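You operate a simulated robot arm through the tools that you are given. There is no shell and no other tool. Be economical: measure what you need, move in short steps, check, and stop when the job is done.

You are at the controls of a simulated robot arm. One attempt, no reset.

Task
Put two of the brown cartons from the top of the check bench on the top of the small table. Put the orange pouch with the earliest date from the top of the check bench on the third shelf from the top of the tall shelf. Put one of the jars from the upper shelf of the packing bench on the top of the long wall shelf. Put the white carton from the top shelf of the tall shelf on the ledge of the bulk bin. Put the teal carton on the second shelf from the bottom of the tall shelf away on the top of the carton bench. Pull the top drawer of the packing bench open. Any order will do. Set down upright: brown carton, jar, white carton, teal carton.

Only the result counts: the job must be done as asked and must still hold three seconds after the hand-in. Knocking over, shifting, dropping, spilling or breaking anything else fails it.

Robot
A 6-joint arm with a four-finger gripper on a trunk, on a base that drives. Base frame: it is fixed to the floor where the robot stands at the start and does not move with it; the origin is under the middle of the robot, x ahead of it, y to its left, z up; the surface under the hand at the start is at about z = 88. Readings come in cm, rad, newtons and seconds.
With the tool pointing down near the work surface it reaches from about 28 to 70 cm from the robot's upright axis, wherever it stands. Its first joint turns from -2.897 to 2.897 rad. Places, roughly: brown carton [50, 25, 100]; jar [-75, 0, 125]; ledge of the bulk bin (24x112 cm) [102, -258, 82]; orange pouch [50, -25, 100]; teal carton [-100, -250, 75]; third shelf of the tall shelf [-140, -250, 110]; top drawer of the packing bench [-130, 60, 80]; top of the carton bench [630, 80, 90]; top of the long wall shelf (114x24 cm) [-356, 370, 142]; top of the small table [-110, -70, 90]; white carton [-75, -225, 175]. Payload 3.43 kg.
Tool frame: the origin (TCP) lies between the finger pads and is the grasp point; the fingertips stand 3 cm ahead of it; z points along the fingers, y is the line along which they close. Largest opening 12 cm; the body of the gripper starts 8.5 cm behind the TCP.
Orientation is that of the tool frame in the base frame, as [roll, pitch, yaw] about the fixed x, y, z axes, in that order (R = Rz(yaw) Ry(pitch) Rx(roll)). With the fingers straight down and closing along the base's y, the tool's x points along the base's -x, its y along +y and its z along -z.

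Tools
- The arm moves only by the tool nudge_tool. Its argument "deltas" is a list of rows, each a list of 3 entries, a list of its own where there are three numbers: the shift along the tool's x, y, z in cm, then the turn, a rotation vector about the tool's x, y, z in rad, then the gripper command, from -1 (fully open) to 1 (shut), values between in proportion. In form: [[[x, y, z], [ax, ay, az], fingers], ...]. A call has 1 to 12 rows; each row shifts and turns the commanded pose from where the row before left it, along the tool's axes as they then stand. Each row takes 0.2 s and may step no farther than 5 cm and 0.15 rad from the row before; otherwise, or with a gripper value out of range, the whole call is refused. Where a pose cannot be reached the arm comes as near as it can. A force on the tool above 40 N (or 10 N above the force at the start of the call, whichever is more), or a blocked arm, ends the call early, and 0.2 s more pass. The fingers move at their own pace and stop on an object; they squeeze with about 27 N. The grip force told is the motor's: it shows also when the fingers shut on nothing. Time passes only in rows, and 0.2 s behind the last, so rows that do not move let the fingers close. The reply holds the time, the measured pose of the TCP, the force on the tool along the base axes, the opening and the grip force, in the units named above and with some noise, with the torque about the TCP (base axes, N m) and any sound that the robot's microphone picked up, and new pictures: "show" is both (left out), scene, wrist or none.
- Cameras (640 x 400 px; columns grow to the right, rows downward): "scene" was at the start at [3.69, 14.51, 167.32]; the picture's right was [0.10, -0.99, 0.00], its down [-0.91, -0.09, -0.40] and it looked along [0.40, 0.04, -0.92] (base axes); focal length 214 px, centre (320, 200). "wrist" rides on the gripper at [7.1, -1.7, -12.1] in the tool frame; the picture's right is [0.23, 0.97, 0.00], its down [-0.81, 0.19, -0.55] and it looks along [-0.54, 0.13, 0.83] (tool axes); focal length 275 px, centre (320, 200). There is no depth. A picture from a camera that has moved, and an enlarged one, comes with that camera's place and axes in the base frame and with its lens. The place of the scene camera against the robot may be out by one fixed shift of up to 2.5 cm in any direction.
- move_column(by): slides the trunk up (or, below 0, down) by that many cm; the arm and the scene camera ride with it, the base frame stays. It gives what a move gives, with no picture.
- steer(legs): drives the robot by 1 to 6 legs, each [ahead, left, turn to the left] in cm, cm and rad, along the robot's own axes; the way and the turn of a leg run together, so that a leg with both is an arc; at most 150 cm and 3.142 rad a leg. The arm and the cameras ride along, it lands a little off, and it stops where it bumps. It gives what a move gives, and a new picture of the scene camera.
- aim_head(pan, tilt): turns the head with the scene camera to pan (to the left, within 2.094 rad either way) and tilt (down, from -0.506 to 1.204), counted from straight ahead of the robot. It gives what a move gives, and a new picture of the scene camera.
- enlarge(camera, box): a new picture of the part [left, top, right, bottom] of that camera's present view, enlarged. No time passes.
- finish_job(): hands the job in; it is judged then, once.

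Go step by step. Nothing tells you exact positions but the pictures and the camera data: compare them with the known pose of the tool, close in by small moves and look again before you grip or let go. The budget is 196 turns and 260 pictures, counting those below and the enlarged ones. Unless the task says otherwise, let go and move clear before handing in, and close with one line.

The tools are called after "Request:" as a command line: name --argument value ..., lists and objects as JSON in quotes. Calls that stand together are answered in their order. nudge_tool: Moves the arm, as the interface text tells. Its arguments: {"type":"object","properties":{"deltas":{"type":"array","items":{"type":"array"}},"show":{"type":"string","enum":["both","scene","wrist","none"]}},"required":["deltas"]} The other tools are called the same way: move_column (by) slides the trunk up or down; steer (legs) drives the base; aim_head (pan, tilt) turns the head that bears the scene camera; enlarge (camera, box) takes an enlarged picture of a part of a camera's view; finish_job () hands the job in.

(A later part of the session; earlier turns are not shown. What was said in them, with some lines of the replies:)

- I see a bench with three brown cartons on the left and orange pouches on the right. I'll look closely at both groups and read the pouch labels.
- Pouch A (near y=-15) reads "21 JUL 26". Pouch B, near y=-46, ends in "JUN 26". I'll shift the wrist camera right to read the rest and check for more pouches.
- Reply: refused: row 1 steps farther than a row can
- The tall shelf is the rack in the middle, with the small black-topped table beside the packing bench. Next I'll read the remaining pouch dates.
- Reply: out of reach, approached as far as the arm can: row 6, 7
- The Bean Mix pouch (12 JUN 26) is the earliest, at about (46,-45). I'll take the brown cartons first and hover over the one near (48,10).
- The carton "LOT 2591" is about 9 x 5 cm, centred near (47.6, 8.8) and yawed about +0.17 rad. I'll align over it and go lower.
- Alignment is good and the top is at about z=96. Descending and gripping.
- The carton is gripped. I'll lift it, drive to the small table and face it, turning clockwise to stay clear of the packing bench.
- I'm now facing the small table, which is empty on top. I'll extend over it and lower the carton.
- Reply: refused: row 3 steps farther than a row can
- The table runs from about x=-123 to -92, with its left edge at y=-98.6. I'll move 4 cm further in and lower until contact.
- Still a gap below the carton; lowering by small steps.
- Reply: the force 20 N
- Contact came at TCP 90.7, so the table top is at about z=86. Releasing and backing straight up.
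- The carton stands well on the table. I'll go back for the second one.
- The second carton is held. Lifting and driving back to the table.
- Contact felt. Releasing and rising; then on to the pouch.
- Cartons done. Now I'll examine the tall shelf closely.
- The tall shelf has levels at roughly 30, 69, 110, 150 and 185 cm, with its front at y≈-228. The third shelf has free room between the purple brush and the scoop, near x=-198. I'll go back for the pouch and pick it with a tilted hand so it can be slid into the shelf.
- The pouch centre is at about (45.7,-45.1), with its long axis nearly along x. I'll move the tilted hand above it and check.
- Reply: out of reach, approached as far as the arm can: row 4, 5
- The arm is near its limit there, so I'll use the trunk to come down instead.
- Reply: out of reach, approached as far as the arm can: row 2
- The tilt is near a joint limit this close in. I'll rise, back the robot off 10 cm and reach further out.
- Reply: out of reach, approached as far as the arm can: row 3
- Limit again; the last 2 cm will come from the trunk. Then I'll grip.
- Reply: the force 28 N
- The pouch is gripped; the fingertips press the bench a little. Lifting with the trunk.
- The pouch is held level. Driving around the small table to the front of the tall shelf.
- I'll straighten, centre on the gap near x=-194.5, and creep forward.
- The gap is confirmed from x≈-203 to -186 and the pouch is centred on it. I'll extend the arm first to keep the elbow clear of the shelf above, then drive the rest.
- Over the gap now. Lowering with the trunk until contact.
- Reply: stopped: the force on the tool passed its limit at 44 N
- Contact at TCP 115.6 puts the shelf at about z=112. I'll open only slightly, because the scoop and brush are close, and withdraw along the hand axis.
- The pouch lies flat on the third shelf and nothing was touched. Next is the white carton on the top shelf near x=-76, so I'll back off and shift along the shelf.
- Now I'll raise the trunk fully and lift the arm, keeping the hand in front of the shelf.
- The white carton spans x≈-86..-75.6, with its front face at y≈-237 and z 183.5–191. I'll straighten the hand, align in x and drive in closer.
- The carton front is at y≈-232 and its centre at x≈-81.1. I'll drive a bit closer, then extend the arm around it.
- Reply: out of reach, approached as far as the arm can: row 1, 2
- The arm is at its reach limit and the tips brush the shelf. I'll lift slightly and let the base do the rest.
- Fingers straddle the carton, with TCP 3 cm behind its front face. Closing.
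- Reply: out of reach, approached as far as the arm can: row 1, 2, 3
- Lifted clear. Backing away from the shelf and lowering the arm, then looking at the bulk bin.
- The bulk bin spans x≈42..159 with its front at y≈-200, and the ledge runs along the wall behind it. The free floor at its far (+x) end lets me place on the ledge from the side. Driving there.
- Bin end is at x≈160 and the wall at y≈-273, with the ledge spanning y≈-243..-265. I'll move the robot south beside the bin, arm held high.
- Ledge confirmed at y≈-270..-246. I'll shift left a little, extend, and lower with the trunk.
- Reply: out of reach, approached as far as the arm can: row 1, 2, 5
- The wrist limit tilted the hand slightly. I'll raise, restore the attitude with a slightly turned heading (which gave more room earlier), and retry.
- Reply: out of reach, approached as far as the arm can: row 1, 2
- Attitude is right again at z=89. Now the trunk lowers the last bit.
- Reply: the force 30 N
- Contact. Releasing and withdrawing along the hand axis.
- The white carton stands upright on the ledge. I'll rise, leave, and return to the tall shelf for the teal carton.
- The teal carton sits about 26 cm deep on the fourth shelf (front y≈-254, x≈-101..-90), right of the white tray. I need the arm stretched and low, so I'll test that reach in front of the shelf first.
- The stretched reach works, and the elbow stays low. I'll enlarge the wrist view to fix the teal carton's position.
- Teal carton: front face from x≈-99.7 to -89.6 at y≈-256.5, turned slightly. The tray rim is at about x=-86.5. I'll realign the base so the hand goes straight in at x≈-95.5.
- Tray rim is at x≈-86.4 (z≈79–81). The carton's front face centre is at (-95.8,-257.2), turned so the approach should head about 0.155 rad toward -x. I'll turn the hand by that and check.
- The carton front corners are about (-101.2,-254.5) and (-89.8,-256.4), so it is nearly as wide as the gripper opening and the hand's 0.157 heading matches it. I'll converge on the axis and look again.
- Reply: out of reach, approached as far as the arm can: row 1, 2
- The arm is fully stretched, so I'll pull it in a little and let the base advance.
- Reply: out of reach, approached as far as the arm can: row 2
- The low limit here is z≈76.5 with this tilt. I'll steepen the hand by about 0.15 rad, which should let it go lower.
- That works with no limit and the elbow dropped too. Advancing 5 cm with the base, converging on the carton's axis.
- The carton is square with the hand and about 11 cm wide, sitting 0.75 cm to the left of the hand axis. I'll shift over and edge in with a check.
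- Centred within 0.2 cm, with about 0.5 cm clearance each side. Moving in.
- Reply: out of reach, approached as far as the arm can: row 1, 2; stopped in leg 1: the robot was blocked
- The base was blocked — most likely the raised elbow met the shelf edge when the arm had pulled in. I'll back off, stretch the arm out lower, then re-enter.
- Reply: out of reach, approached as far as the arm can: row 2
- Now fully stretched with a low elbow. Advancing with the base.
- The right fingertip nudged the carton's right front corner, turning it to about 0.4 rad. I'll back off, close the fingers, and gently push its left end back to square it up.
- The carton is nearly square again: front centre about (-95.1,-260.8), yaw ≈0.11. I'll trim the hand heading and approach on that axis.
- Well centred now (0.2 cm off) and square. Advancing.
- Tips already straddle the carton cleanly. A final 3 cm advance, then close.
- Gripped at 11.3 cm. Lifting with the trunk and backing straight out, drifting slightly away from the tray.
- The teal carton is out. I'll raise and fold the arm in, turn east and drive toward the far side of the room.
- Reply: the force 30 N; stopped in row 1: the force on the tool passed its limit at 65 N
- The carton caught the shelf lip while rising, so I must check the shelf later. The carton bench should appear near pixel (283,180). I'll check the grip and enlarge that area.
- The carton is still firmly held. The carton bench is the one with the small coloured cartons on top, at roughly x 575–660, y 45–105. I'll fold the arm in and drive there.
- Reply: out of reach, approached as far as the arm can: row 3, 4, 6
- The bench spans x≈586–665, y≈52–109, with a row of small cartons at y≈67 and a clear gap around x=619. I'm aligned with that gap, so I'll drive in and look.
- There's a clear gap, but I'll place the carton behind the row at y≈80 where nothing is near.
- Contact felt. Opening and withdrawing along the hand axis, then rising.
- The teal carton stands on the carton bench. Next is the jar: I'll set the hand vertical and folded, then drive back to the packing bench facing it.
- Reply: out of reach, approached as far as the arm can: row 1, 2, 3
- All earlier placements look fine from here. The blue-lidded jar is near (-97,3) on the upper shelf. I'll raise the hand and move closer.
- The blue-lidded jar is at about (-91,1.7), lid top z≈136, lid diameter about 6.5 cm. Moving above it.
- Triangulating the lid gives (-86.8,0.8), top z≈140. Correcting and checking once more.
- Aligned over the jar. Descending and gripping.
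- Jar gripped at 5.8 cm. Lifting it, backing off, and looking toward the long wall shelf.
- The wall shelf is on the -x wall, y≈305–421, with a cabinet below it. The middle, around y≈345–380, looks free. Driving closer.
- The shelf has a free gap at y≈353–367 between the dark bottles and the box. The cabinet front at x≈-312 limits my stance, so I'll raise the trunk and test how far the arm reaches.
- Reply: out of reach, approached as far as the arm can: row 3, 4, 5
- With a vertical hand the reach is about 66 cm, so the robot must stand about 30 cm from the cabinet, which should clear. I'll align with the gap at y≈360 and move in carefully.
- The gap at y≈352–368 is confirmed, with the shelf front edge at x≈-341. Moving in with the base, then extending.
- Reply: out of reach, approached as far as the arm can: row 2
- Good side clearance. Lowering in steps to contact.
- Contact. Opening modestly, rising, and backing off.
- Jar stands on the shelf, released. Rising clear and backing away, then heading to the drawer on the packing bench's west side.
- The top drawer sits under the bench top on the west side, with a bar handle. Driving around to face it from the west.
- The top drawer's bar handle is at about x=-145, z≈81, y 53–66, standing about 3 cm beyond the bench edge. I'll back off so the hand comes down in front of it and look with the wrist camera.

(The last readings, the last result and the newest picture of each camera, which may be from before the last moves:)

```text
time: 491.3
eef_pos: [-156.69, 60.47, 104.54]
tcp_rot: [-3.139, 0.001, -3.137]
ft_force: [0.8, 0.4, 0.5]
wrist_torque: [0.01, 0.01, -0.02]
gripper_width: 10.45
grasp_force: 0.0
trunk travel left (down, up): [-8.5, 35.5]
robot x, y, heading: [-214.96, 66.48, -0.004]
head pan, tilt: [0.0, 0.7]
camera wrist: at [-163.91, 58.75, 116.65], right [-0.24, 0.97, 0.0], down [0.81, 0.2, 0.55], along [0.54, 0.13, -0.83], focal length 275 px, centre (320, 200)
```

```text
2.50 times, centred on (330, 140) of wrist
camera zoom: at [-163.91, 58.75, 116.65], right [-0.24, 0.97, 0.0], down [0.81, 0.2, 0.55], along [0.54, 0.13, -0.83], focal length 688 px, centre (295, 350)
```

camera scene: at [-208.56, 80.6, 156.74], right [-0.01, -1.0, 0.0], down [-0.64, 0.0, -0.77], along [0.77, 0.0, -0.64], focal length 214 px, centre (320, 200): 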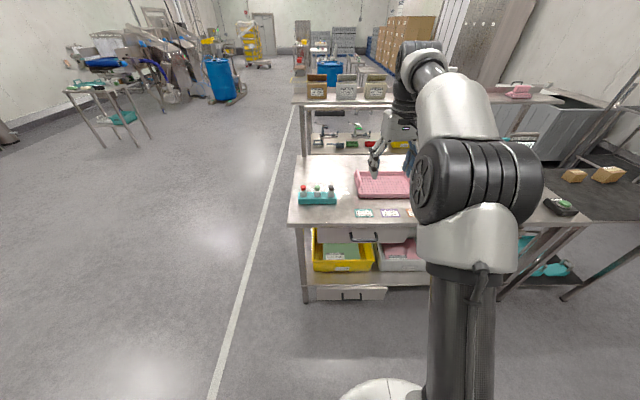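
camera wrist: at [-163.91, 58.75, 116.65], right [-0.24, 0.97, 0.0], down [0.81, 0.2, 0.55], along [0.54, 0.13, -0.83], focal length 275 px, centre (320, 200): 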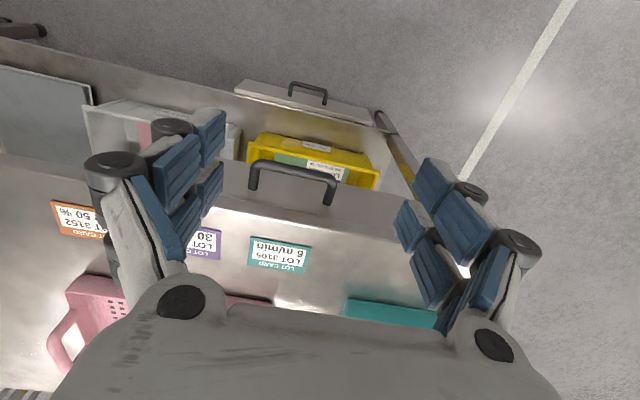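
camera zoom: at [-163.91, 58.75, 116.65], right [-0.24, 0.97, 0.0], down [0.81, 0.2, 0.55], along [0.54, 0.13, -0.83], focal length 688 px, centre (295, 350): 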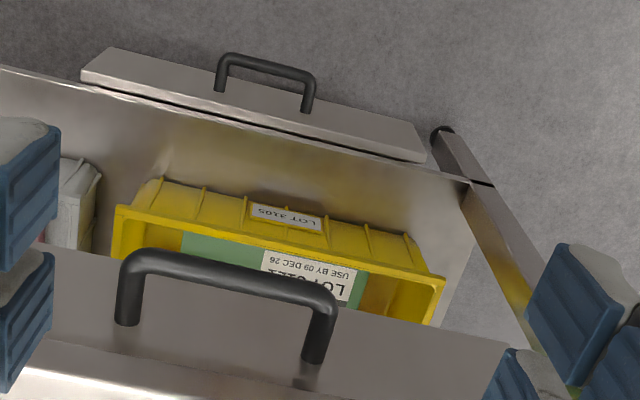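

The bar is at x≈-144.9, y 54–65.5, z≈81, with only about 2.5 cm to the bench edge. I'll turn the hand 90° so the fingers close along x, one finger behind the bar and one in front.

Request:
nudge_tool --deltas '[[[0, 0, 0], [0, 0, 0.143], 0.2], [[0, 0, 0], [0, 0, 0.143], 0.2], [[0, 0, 0], [0, 0, 0.143], 0.2], [[0, 0, 0], [0, 0, 0.143], 0.2], [[0, 0, 0], [0, 0, 0.143], 0.2], [[0, 0, 0], [0, 0, 0.143], 0.2], [[0, 0, 0], [0, 0, 0.143], 0.2], [[0, 0, 0], [0, 0, 0.143], 0.2], [[0, 0, 0], [0, 0, 0.143], 0.2], [[0, 0, 0], [0, 0, 0.143], 0.2], [[0, 0, 0], [0, 0, 0.143], 0.2]]' --show "none"

Request:
nudge_tool --deltas '[[[-0.4, 4, 0], [0, 0, 0], 0.2], [[-0.4, 4, 0], [0, 0, 0], 0.2], [[0, 3.8, 0], [0, 0, 0], 0.2], [[0, 0, 4], [0, 0, 0], 0.2], [[0, 0, 4], [0, 0, 0], 0.2]]' --show "both"

```text
time: 493.7
eef_pos: [-156.75, 60.43, 104.6]
tcp_rot: [3.14, 0.004, 1.572]
ft_force: [0.6, -0.5, 0.6]
wrist_torque: [0.04, -0.02, 0.01]
gripper_width: 4.83
grasp_force: 0.1
trunk travel left (down, up): [-8.5, 35.5]
robot x, y, heading: [-214.78, 66.78, -0.007]
head pan, tilt: [0.0, 0.7]
```

```text
time: 494.9
eef_pos: [-144.92, 59.82, 96.47]
tcp_rot: [3.141, 0.002, 1.574]
ft_force: [-0.4, -0.9, 0.6]
wrist_torque: [0.02, 0.01, -0.01]
gripper_width: 4.8
grasp_force: 0.0
trunk travel left (down, up): [-8.5, 35.5]
robot x, y, heading: [-215.06, 66.8, -0.005]
head pan, tilt: [0.0, 0.7]
camera scene: at [-208.52, 80.63, 156.72], right [-0.01, -1.0, 0.0], down [-0.64, 0.0, -0.76], along [0.76, 0.0, -0.64], focal length 214 px, centre (320, 200)
camera wrist: at [-146.72, 66.95, 108.45], right [0.97, 0.23, 0.0], down [0.19, -0.81, 0.56], along [0.13, -0.54, -0.83], focal length 275 px, centre (320, 200)
```

scene: 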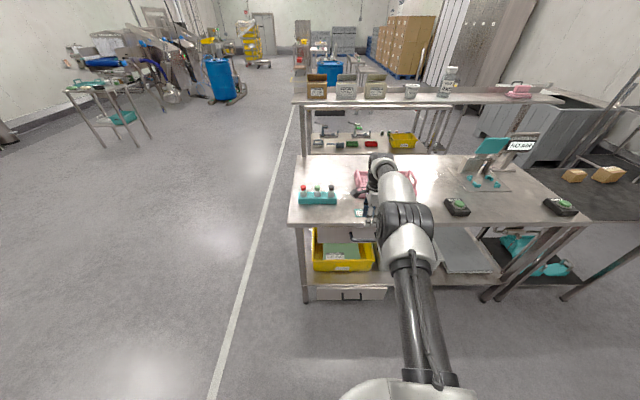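
wrist: 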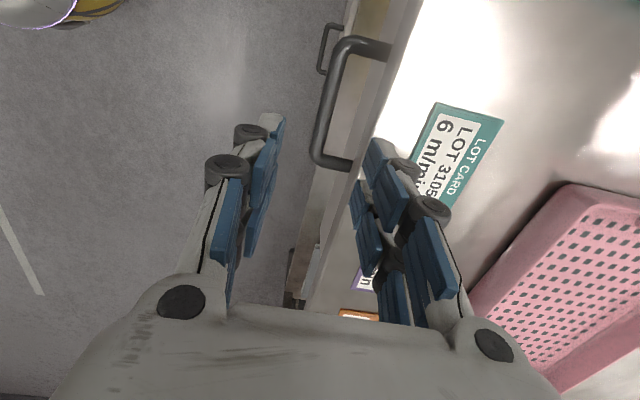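

The bar centre is x≈-144.2, z≈80; the table edge is at x≈-141.2. I'll narrow the opening to 3 cm, align, and lower partway.

Request:
nudge_tool --deltas '[[[0, 0.4, 0], [0, 0, 0], 0.5], [[0, 0, 4], [0, 0, 0], 0.5], [[0, 0, 4.5], [0, 0, 0], 0.5], [[0, 0, 0], [0, 0, 0], 0.5]]' --show "wrist"

Request:
enlarge --camera "wrist" --box '[240, 0, 440, 160]'

```text
time: 495.9
eef_pos: [-144.65, 59.79, 87.99]
tcp_rot: [3.14, 0.004, 1.574]
ft_force: [-0.2, 0.1, 0.1]
wrist_torque: [0.01, 0.0, 0.0]
gripper_width: 3.0
grasp_force: 0.1
trunk travel left (down, up): [-8.5, 35.5]
robot x, y, heading: [-214.7, 67.26, -0.008]
head pan, tilt: [0.0, 0.7]
camera wrist: at [-146.5, 67.01, 100.04], right [0.97, 0.23, 0.0], down [0.19, -0.81, 0.56], along [0.13, -0.54, -0.83], focal length 275 px, centre (320, 200)
```

wrist: 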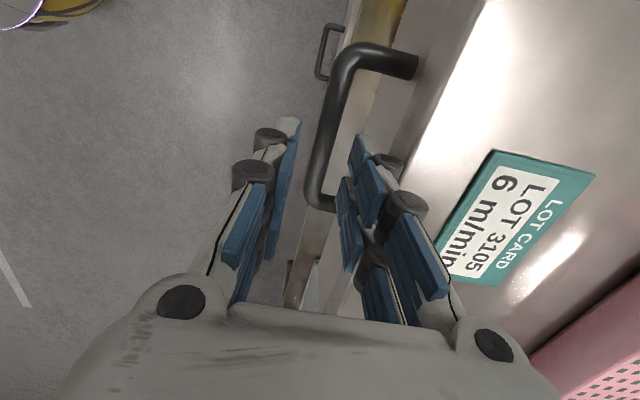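

```text
2.50 times, centred on (340, 80) of wrist
camera zoom: at [-146.5, 67.01, 100.04], right [0.97, 0.23, 0.0], down [0.19, -0.81, 0.56], along [0.13, -0.54, -0.83], focal length 688 px, centre (270, 500)
```

zoom: 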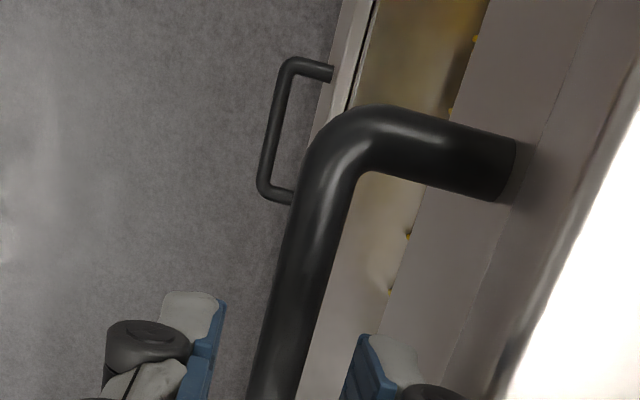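

Shift 0.5 cm toward the bench and descend onto the bar.

Request:
nudge_tool --deltas '[[[0, 0.5, 0], [0, 0, 0], 0.44], [[0, 0, 2], [0, 0, 0], 0.44], [[0, 0, 2], [0, 0, 0], 0.44], [[0, 0, 1.5], [0, 0, 0], 0.44], [[0, 0, 0.8], [0, 0, 0], 0.44]]' --show "wrist"

```text
time: 497.1
eef_pos: [-144.81, 59.84, 81.95]
tcp_rot: [3.14, 0.003, 1.576]
ft_force: [0.0, 0.9, -0.3]
wrist_torque: [-0.03, 0.01, -0.02]
gripper_width: 3.38
grasp_force: 0.1
out of reach, approached as far as the arm can: row 3, 4
trunk travel left (down, up): [-8.5, 35.5]
robot x, y, heading: [-214.93, 66.54, -0.009]
head pan, tilt: [0.0, 0.7]
camera wrist: at [-146.57, 67.01, 93.85], right [0.97, 0.23, 0.0], down [0.19, -0.81, 0.56], along [0.13, -0.54, -0.83], focal length 275 px, centre (320, 200)
```

wrist: 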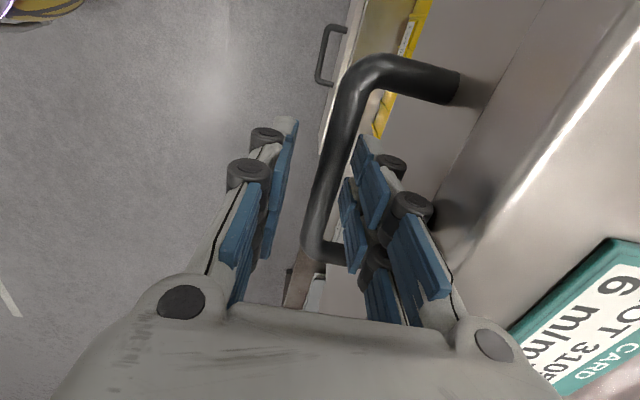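

The bar now lies between the fingers with no contact. A little lower with the trunk, then close on it.

Request:
move_column --by -1.3

Request:
nudge_tool --deltas '[[[0, 0, 0], [0, 0, 0], 1], [[0, 0, 0], [0, 0, 0], 1], [[0, 0, 0], [0, 0, 0], 1]]' --show "wrist"

```text
time: 497.7
eef_pos: [-144.81, 59.84, 80.44]
tcp_rot: [3.141, 0.004, 1.575]
ft_force: [0.5, -0.6, -0.5]
wrist_torque: [0.03, 0.03, 0.02]
gripper_width: 3.36
grasp_force: 0.1
trunk travel left (down, up): [-7.2, 36.8]
robot x, y, heading: [-215.16, 66.63, -0.01]
head pan, tilt: [0.0, 0.7]
```

```text
time: 498.5
eef_pos: [-144.66, 59.82, 80.64]
tcp_rot: [3.14, 0.003, 1.572]
ft_force: [1.9, 1.1, -1.8]
wrist_torque: [-0.14, -0.04, -0.5]
gripper_width: 1.49
grasp_force: 39.8
trunk travel left (down, up): [-7.2, 36.8]
robot x, y, heading: [-214.58, 67.09, -0.005]
head pan, tilt: [0.0, 0.7]
camera wrist: at [-146.59, 67.01, 92.56], right [0.97, 0.23, 0.0], down [0.19, -0.81, 0.56], along [0.13, -0.54, -0.83], focal length 275 px, centre (320, 200)
```

wrist: 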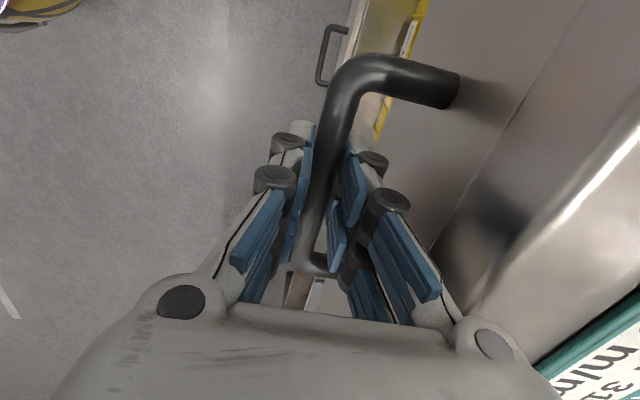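

The handle is gripped. Pulling back with the base.

Request:
steer --legs '[[-6, 0, 0]]'

Request:
nudge_tool --deltas '[[[0, 0, 0], [0, 0, 0], 1]]' --show "wrist"

```text
time: 499.5
eef_pos: [-150.75, 59.7, 80.49]
tcp_rot: [3.139, 0.003, 1.574]
ft_force: [0.2, -0.5, -1.0]
wrist_torque: [0.08, -0.18, -0.54]
gripper_width: 1.47
grasp_force: 45.1
trunk travel left (down, up): [-7.2, 36.8]
robot x, y, heading: [-221.28, 67.11, -0.009]
head pan, tilt: [0.0, 0.7]
camera scene: at [-214.53, 80.66, 155.43], right [-0.01, -1.0, 0.0], down [-0.64, 0.0, -0.76], along [0.76, 0.0, -0.64], focal length 214 px, centre (320, 200)
```

scene: 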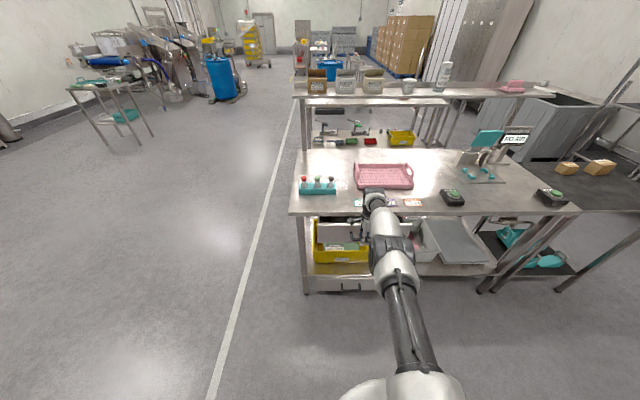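

```text
time: 499.9
eef_pos: [-150.72, 59.82, 80.58]
tcp_rot: [3.141, 0.003, 1.574]
ft_force: [0.4, 0.6, -0.5]
wrist_torque: [0.06, -0.01, -0.43]
gripper_width: 1.48
grasp_force: 44.8
trunk travel left (down, up): [-7.2, 36.8]
robot x, y, heading: [-220.79, 66.77, -0.007]
head pan, tilt: [0.0, 0.7]
camera wrist: at [-152.61, 67.01, 92.55], right [0.97, 0.23, 0.0], down [0.19, -0.81, 0.56], along [0.13, -0.54, -0.83], focal length 275 px, centre (320, 200)
```

wrist: 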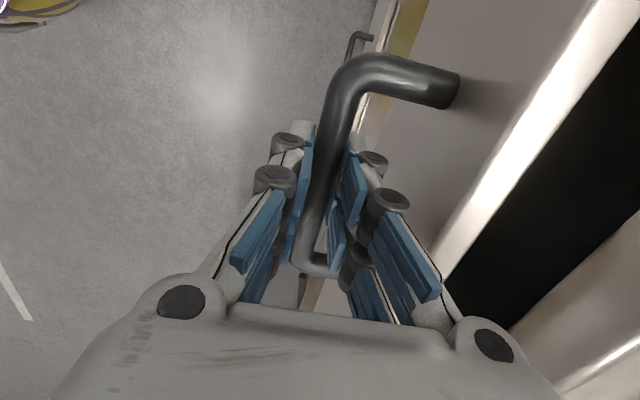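

The drawer slides open. Pulling further.

Request:
steer --legs '[[-8, 0, 0], [-7, 0, 0]]'

Request:
nudge_tool --deltas '[[[0, 0, 0], [0, 0, 0], 1]]' --show "wrist"

```text
time: 501.5
eef_pos: [-165.6, 59.72, 80.55]
tcp_rot: [3.139, 0.005, 1.573]
ft_force: [0.6, -6.0, -2.2]
wrist_torque: [-0.28, -0.17, -0.44]
gripper_width: 1.46
grasp_force: 45.1
trunk travel left (down, up): [-7.2, 36.8]
robot x, y, heading: [-235.8, 66.84, -0.002]
head pan, tilt: [0.0, 0.7]
camera scene: at [-229.33, 80.67, 155.44], right [-0.01, -1.0, 0.0], down [-0.64, 0.0, -0.76], along [0.76, 0.0, -0.64], focal length 214 px, centre (320, 200)
```

scene: 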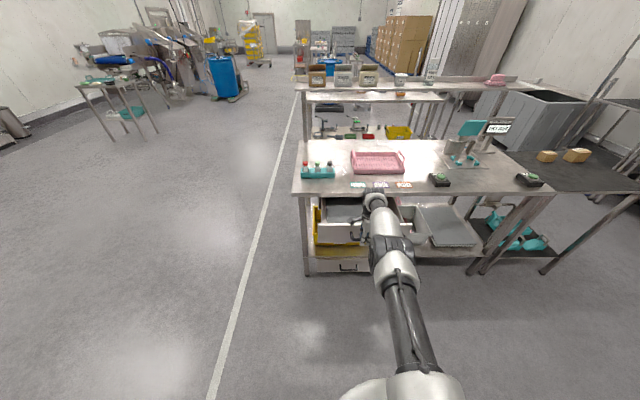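

```text
time: 501.9
eef_pos: [-165.64, 59.89, 80.49]
tcp_rot: [3.139, 0.005, 1.575]
ft_force: [0.0, -0.3, -1.4]
wrist_torque: [0.52, -0.02, -0.34]
gripper_width: 1.49
grasp_force: 45.2
trunk travel left (down, up): [-7.2, 36.8]
robot x, y, heading: [-235.99, 66.93, -0.005]
head pan, tilt: [0.0, 0.7]
camera wrist: at [-167.4, 67.01, 92.53], right [0.97, 0.23, 0.0], down [0.19, -0.81, 0.56], along [0.13, -0.54, -0.83], focal length 275 px, centre (320, 200)
```

wrist: 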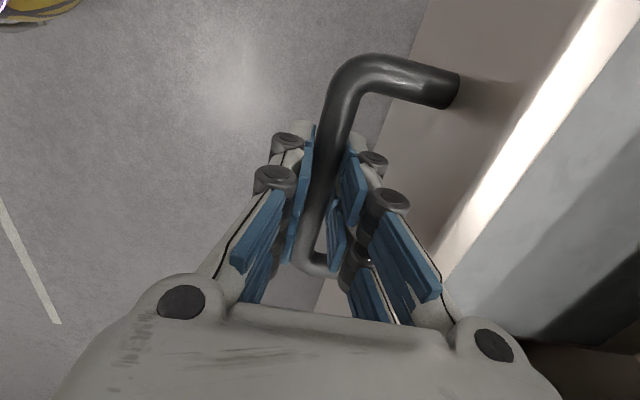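

21 cm open. A bit more, watching for the end stop.

Request:
steer --legs '[[-4, 0, 0]]'

Request:
steer --legs '[[-4, 0, 0]]'

```text
time: 502.8
eef_pos: [-169.61, 59.83, 80.55]
tcp_rot: [3.14, 0.006, 1.574]
ft_force: [-0.8, -3.5, 0.3]
wrist_torque: [0.07, -0.14, -0.49]
gripper_width: 1.53
grasp_force: 45.0
trunk travel left (down, up): [-7.2, 36.8]
robot x, y, heading: [-239.71, 66.9, -0.002]
head pan, tilt: [0.0, 0.7]
camera scene: at [-233.38, 80.72, 155.43], right [-0.01, -1.0, 0.0], down [-0.64, 0.0, -0.76], along [0.76, 0.0, -0.64], focal length 214 px, centre (320, 200)
```

scene: 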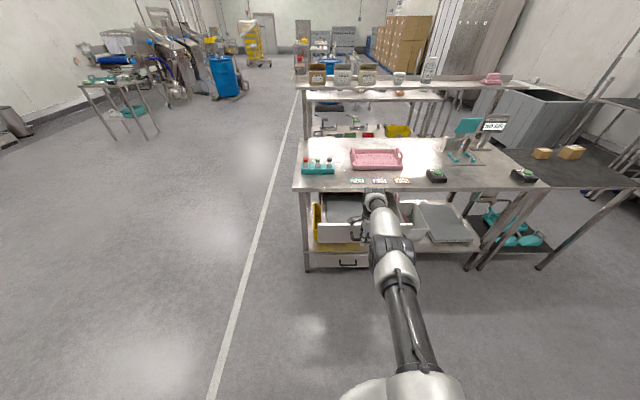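

```text
time: 503.7
eef_pos: [-173.65, 59.73, 80.45]
tcp_rot: [3.139, 0.005, 1.573]
ft_force: [0.3, 0.5, 0.6]
wrist_torque: [0.13, -0.13, -0.35]
gripper_width: 1.47
grasp_force: 44.5
trunk travel left (down, up): [-7.2, 36.8]
robot x, y, heading: [-243.46, 66.64, -0.001]
head pan, tilt: [0.0, 0.7]
camera scene: at [-237.35, 80.78, 155.43], right [-0.01, -1.0, 0.0], down [-0.64, 0.0, -0.77], along [0.76, 0.0, -0.64], focal length 214 px, centre (320, 200)
```

scene: 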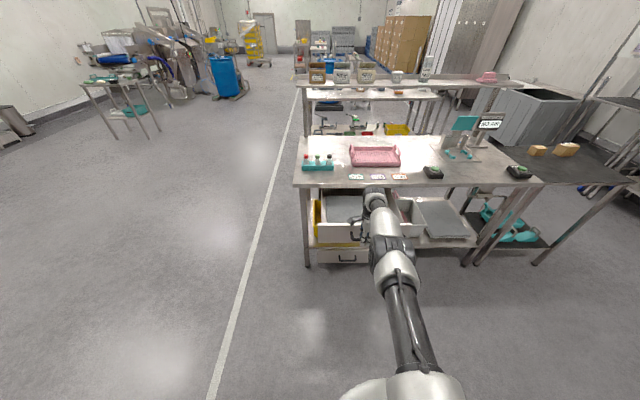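

Request:
steer --legs '[[-3, 0, 0]]'

Request:
nudge_tool --deltas '[[[0, 0, 0], [0, 0, 0], 1]]' --show "wrist"

```text
time: 504.5
eef_pos: [-176.66, 59.8, 80.51]
tcp_rot: [3.14, 0.005, 1.571]
ft_force: [-1.0, 0.3, 0.2]
wrist_torque: [0.08, -0.16, -0.23]
gripper_width: 1.5
grasp_force: 45.3
trunk travel left (down, up): [-7.2, 36.8]
robot x, y, heading: [-246.65, 66.79, -0.006]
head pan, tilt: [0.0, 0.7]
camera scene: at [-240.39, 80.79, 155.43], right [-0.01, -1.0, 0.0], down [-0.64, 0.0, -0.77], along [0.77, 0.0, -0.64], focal length 214 px, centre (320, 200)
```

scene: 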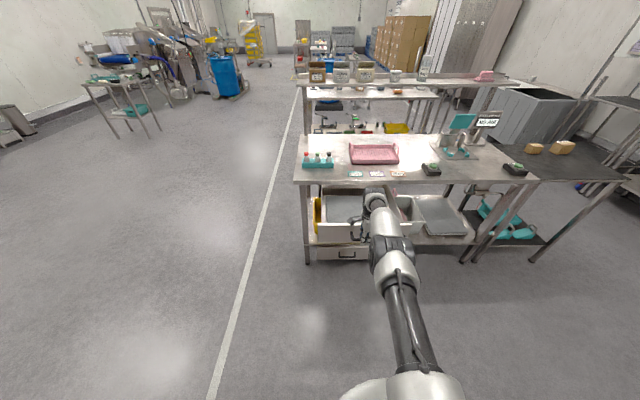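

```text
time: 504.9
eef_pos: [-176.65, 59.79, 80.41]
tcp_rot: [3.14, 0.005, 1.574]
ft_force: [0.0, 0.1, -0.3]
wrist_torque: [-0.01, -0.01, -0.24]
gripper_width: 1.49
grasp_force: 44.8
trunk travel left (down, up): [-7.2, 36.8]
robot x, y, heading: [-246.8, 66.97, -0.008]
head pan, tilt: [0.0, 0.7]
camera wrist: at [-178.46, 67.02, 92.52], right [0.97, 0.23, 0.0], down [0.19, -0.81, 0.56], along [0.13, -0.54, -0.83], focal length 275 px, centre (320, 200)
```

wrist: 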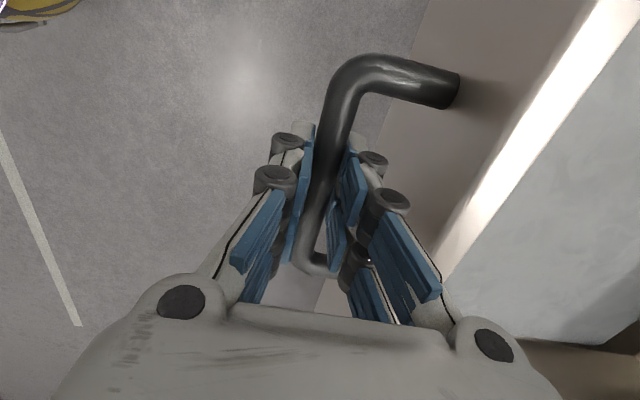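

32 cm open is plenty. Releasing the handle and rising straight up, then a look at the drawer and the tall shelf.

Request:
nudge_tool --deltas '[[[0, 0, 0], [0, 0, 0], 0.45], [[0, 0, 0], [0, 0, 0], 0.45], [[0, 0, 0], [0, 0, 0], 0.45]]' --show "none"

Request:
move_column --by 25

Request:
steer --legs '[[-35, 0, 0]]'

Request:
aim_head --pan -0.9 --tilt 0.3

```text
time: 505.7
eef_pos: [-176.67, 59.78, 80.46]
tcp_rot: [3.14, 0.005, 1.573]
ft_force: [0.6, -0.5, -0.2]
wrist_torque: [0.02, 0.02, 0.0]
gripper_width: 3.32
grasp_force: 0.1
trunk travel left (down, up): [-7.2, 36.8]
robot x, y, heading: [-247.17, 66.57, -0.005]
head pan, tilt: [0.0, 0.7]
```

```text
time: 508.3
eef_pos: [-176.72, 59.83, 105.5]
tcp_rot: [3.14, 0.005, 1.574]
ft_force: [0.5, 0.7, 0.1]
wrist_torque: [-0.02, 0.0, -0.01]
gripper_width: 3.29
grasp_force: 0.2
trunk travel left (down, up): [-32.2, 11.8]
robot x, y, heading: [-246.86, 66.84, -0.005]
head pan, tilt: [0.0, 0.7]
```

```text
time: 510.6
eef_pos: [-211.65, 59.76, 105.5]
tcp_rot: [3.14, 0.005, 1.567]
ft_force: [-0.5, -0.2, 0.4]
wrist_torque: [-0.01, -0.01, -0.02]
gripper_width: 3.31
grasp_force: 0.1
trunk travel left (down, up): [-32.2, 11.8]
robot x, y, heading: [-281.98, 67.35, -0.009]
head pan, tilt: [0.0, 0.7]
camera scene: at [-275.4, 81.05, 180.43], right [-0.01, -1.0, 0.0], down [-0.64, 0.01, -0.77], along [0.77, -0.01, -0.64], focal length 214 px, centre (320, 200)
```

scene: 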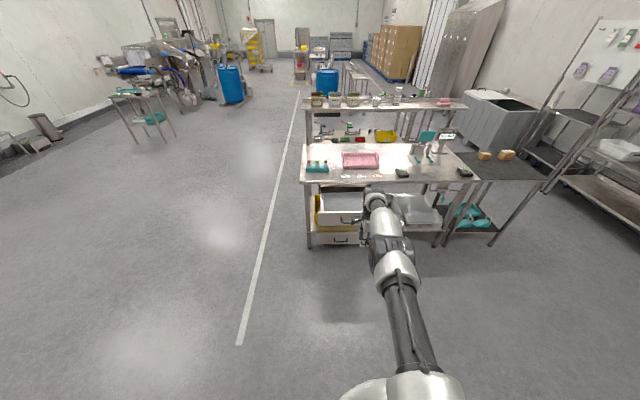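

```text
time: 511.8
eef_pos: [-211.65, 59.76, 105.5]
tcp_rot: [3.141, 0.005, 1.569]
ft_force: [-0.2, 0.7, -0.2]
wrist_torque: [0.03, 0.01, 0.0]
gripper_width: 3.32
grasp_force: 0.1
trunk travel left (down, up): [-32.2, 11.8]
robot x, y, heading: [-282.04, 67.21, -0.01]
head pan, tilt: [-0.901, 0.3]
camera scene: at [-278.06, 73.77, 184.04], right [-0.79, -0.61, 0.0], down [-0.18, 0.23, -0.96], along [0.59, -0.75, -0.3], focal length 214 px, centre (320, 200)
```

scene: 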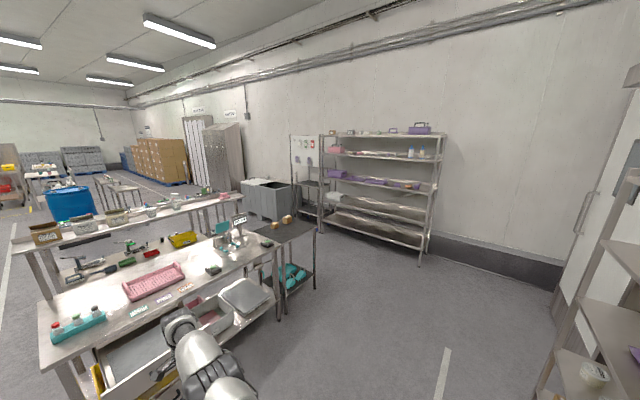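

The drawer stays open. One close look at the tall shelf to confirm everything there is in order.

Request:
enlarge --camera "scene" --box '[240, 110, 460, 270]'

```text
2.50 times, centred on (350, 190) of scene
camera zoom: at [-278.06, 73.77, 184.04], right [-0.79, -0.61, 0.0], down [-0.18, 0.23, -0.96], along [0.59, -0.75, -0.3], focal length 536 px, centre (245, 225)
```

zoom: 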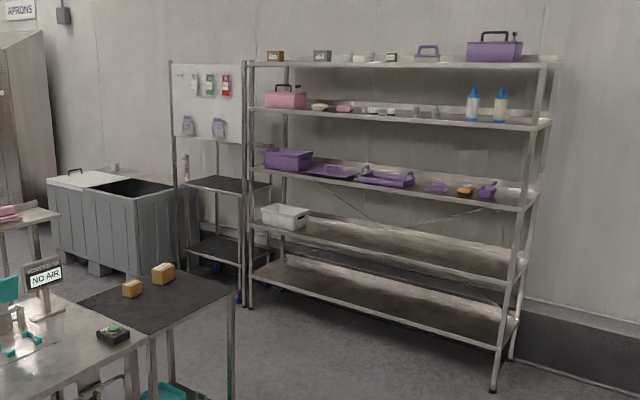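

Everything on the tall shelf stands in place, with the pouch on the third shelf, both cartons on the small table and the drawer open. Handing in.

Request:
finish_job

```text
The job is handed in.
```

All six tasks are finished and handed in: two brown cartons on the small table, the 12 JUN 26 pouch on the third shelf, a blue-lidded jar on the wall shelf, the white carton on the bin ledge, the teal carton on the carton bench, and the top drawer pulled about 32 cm open. The arm and held teal carton bumped the tall shelf while I was getting that carton out, but my last look showed everything on it still standing.
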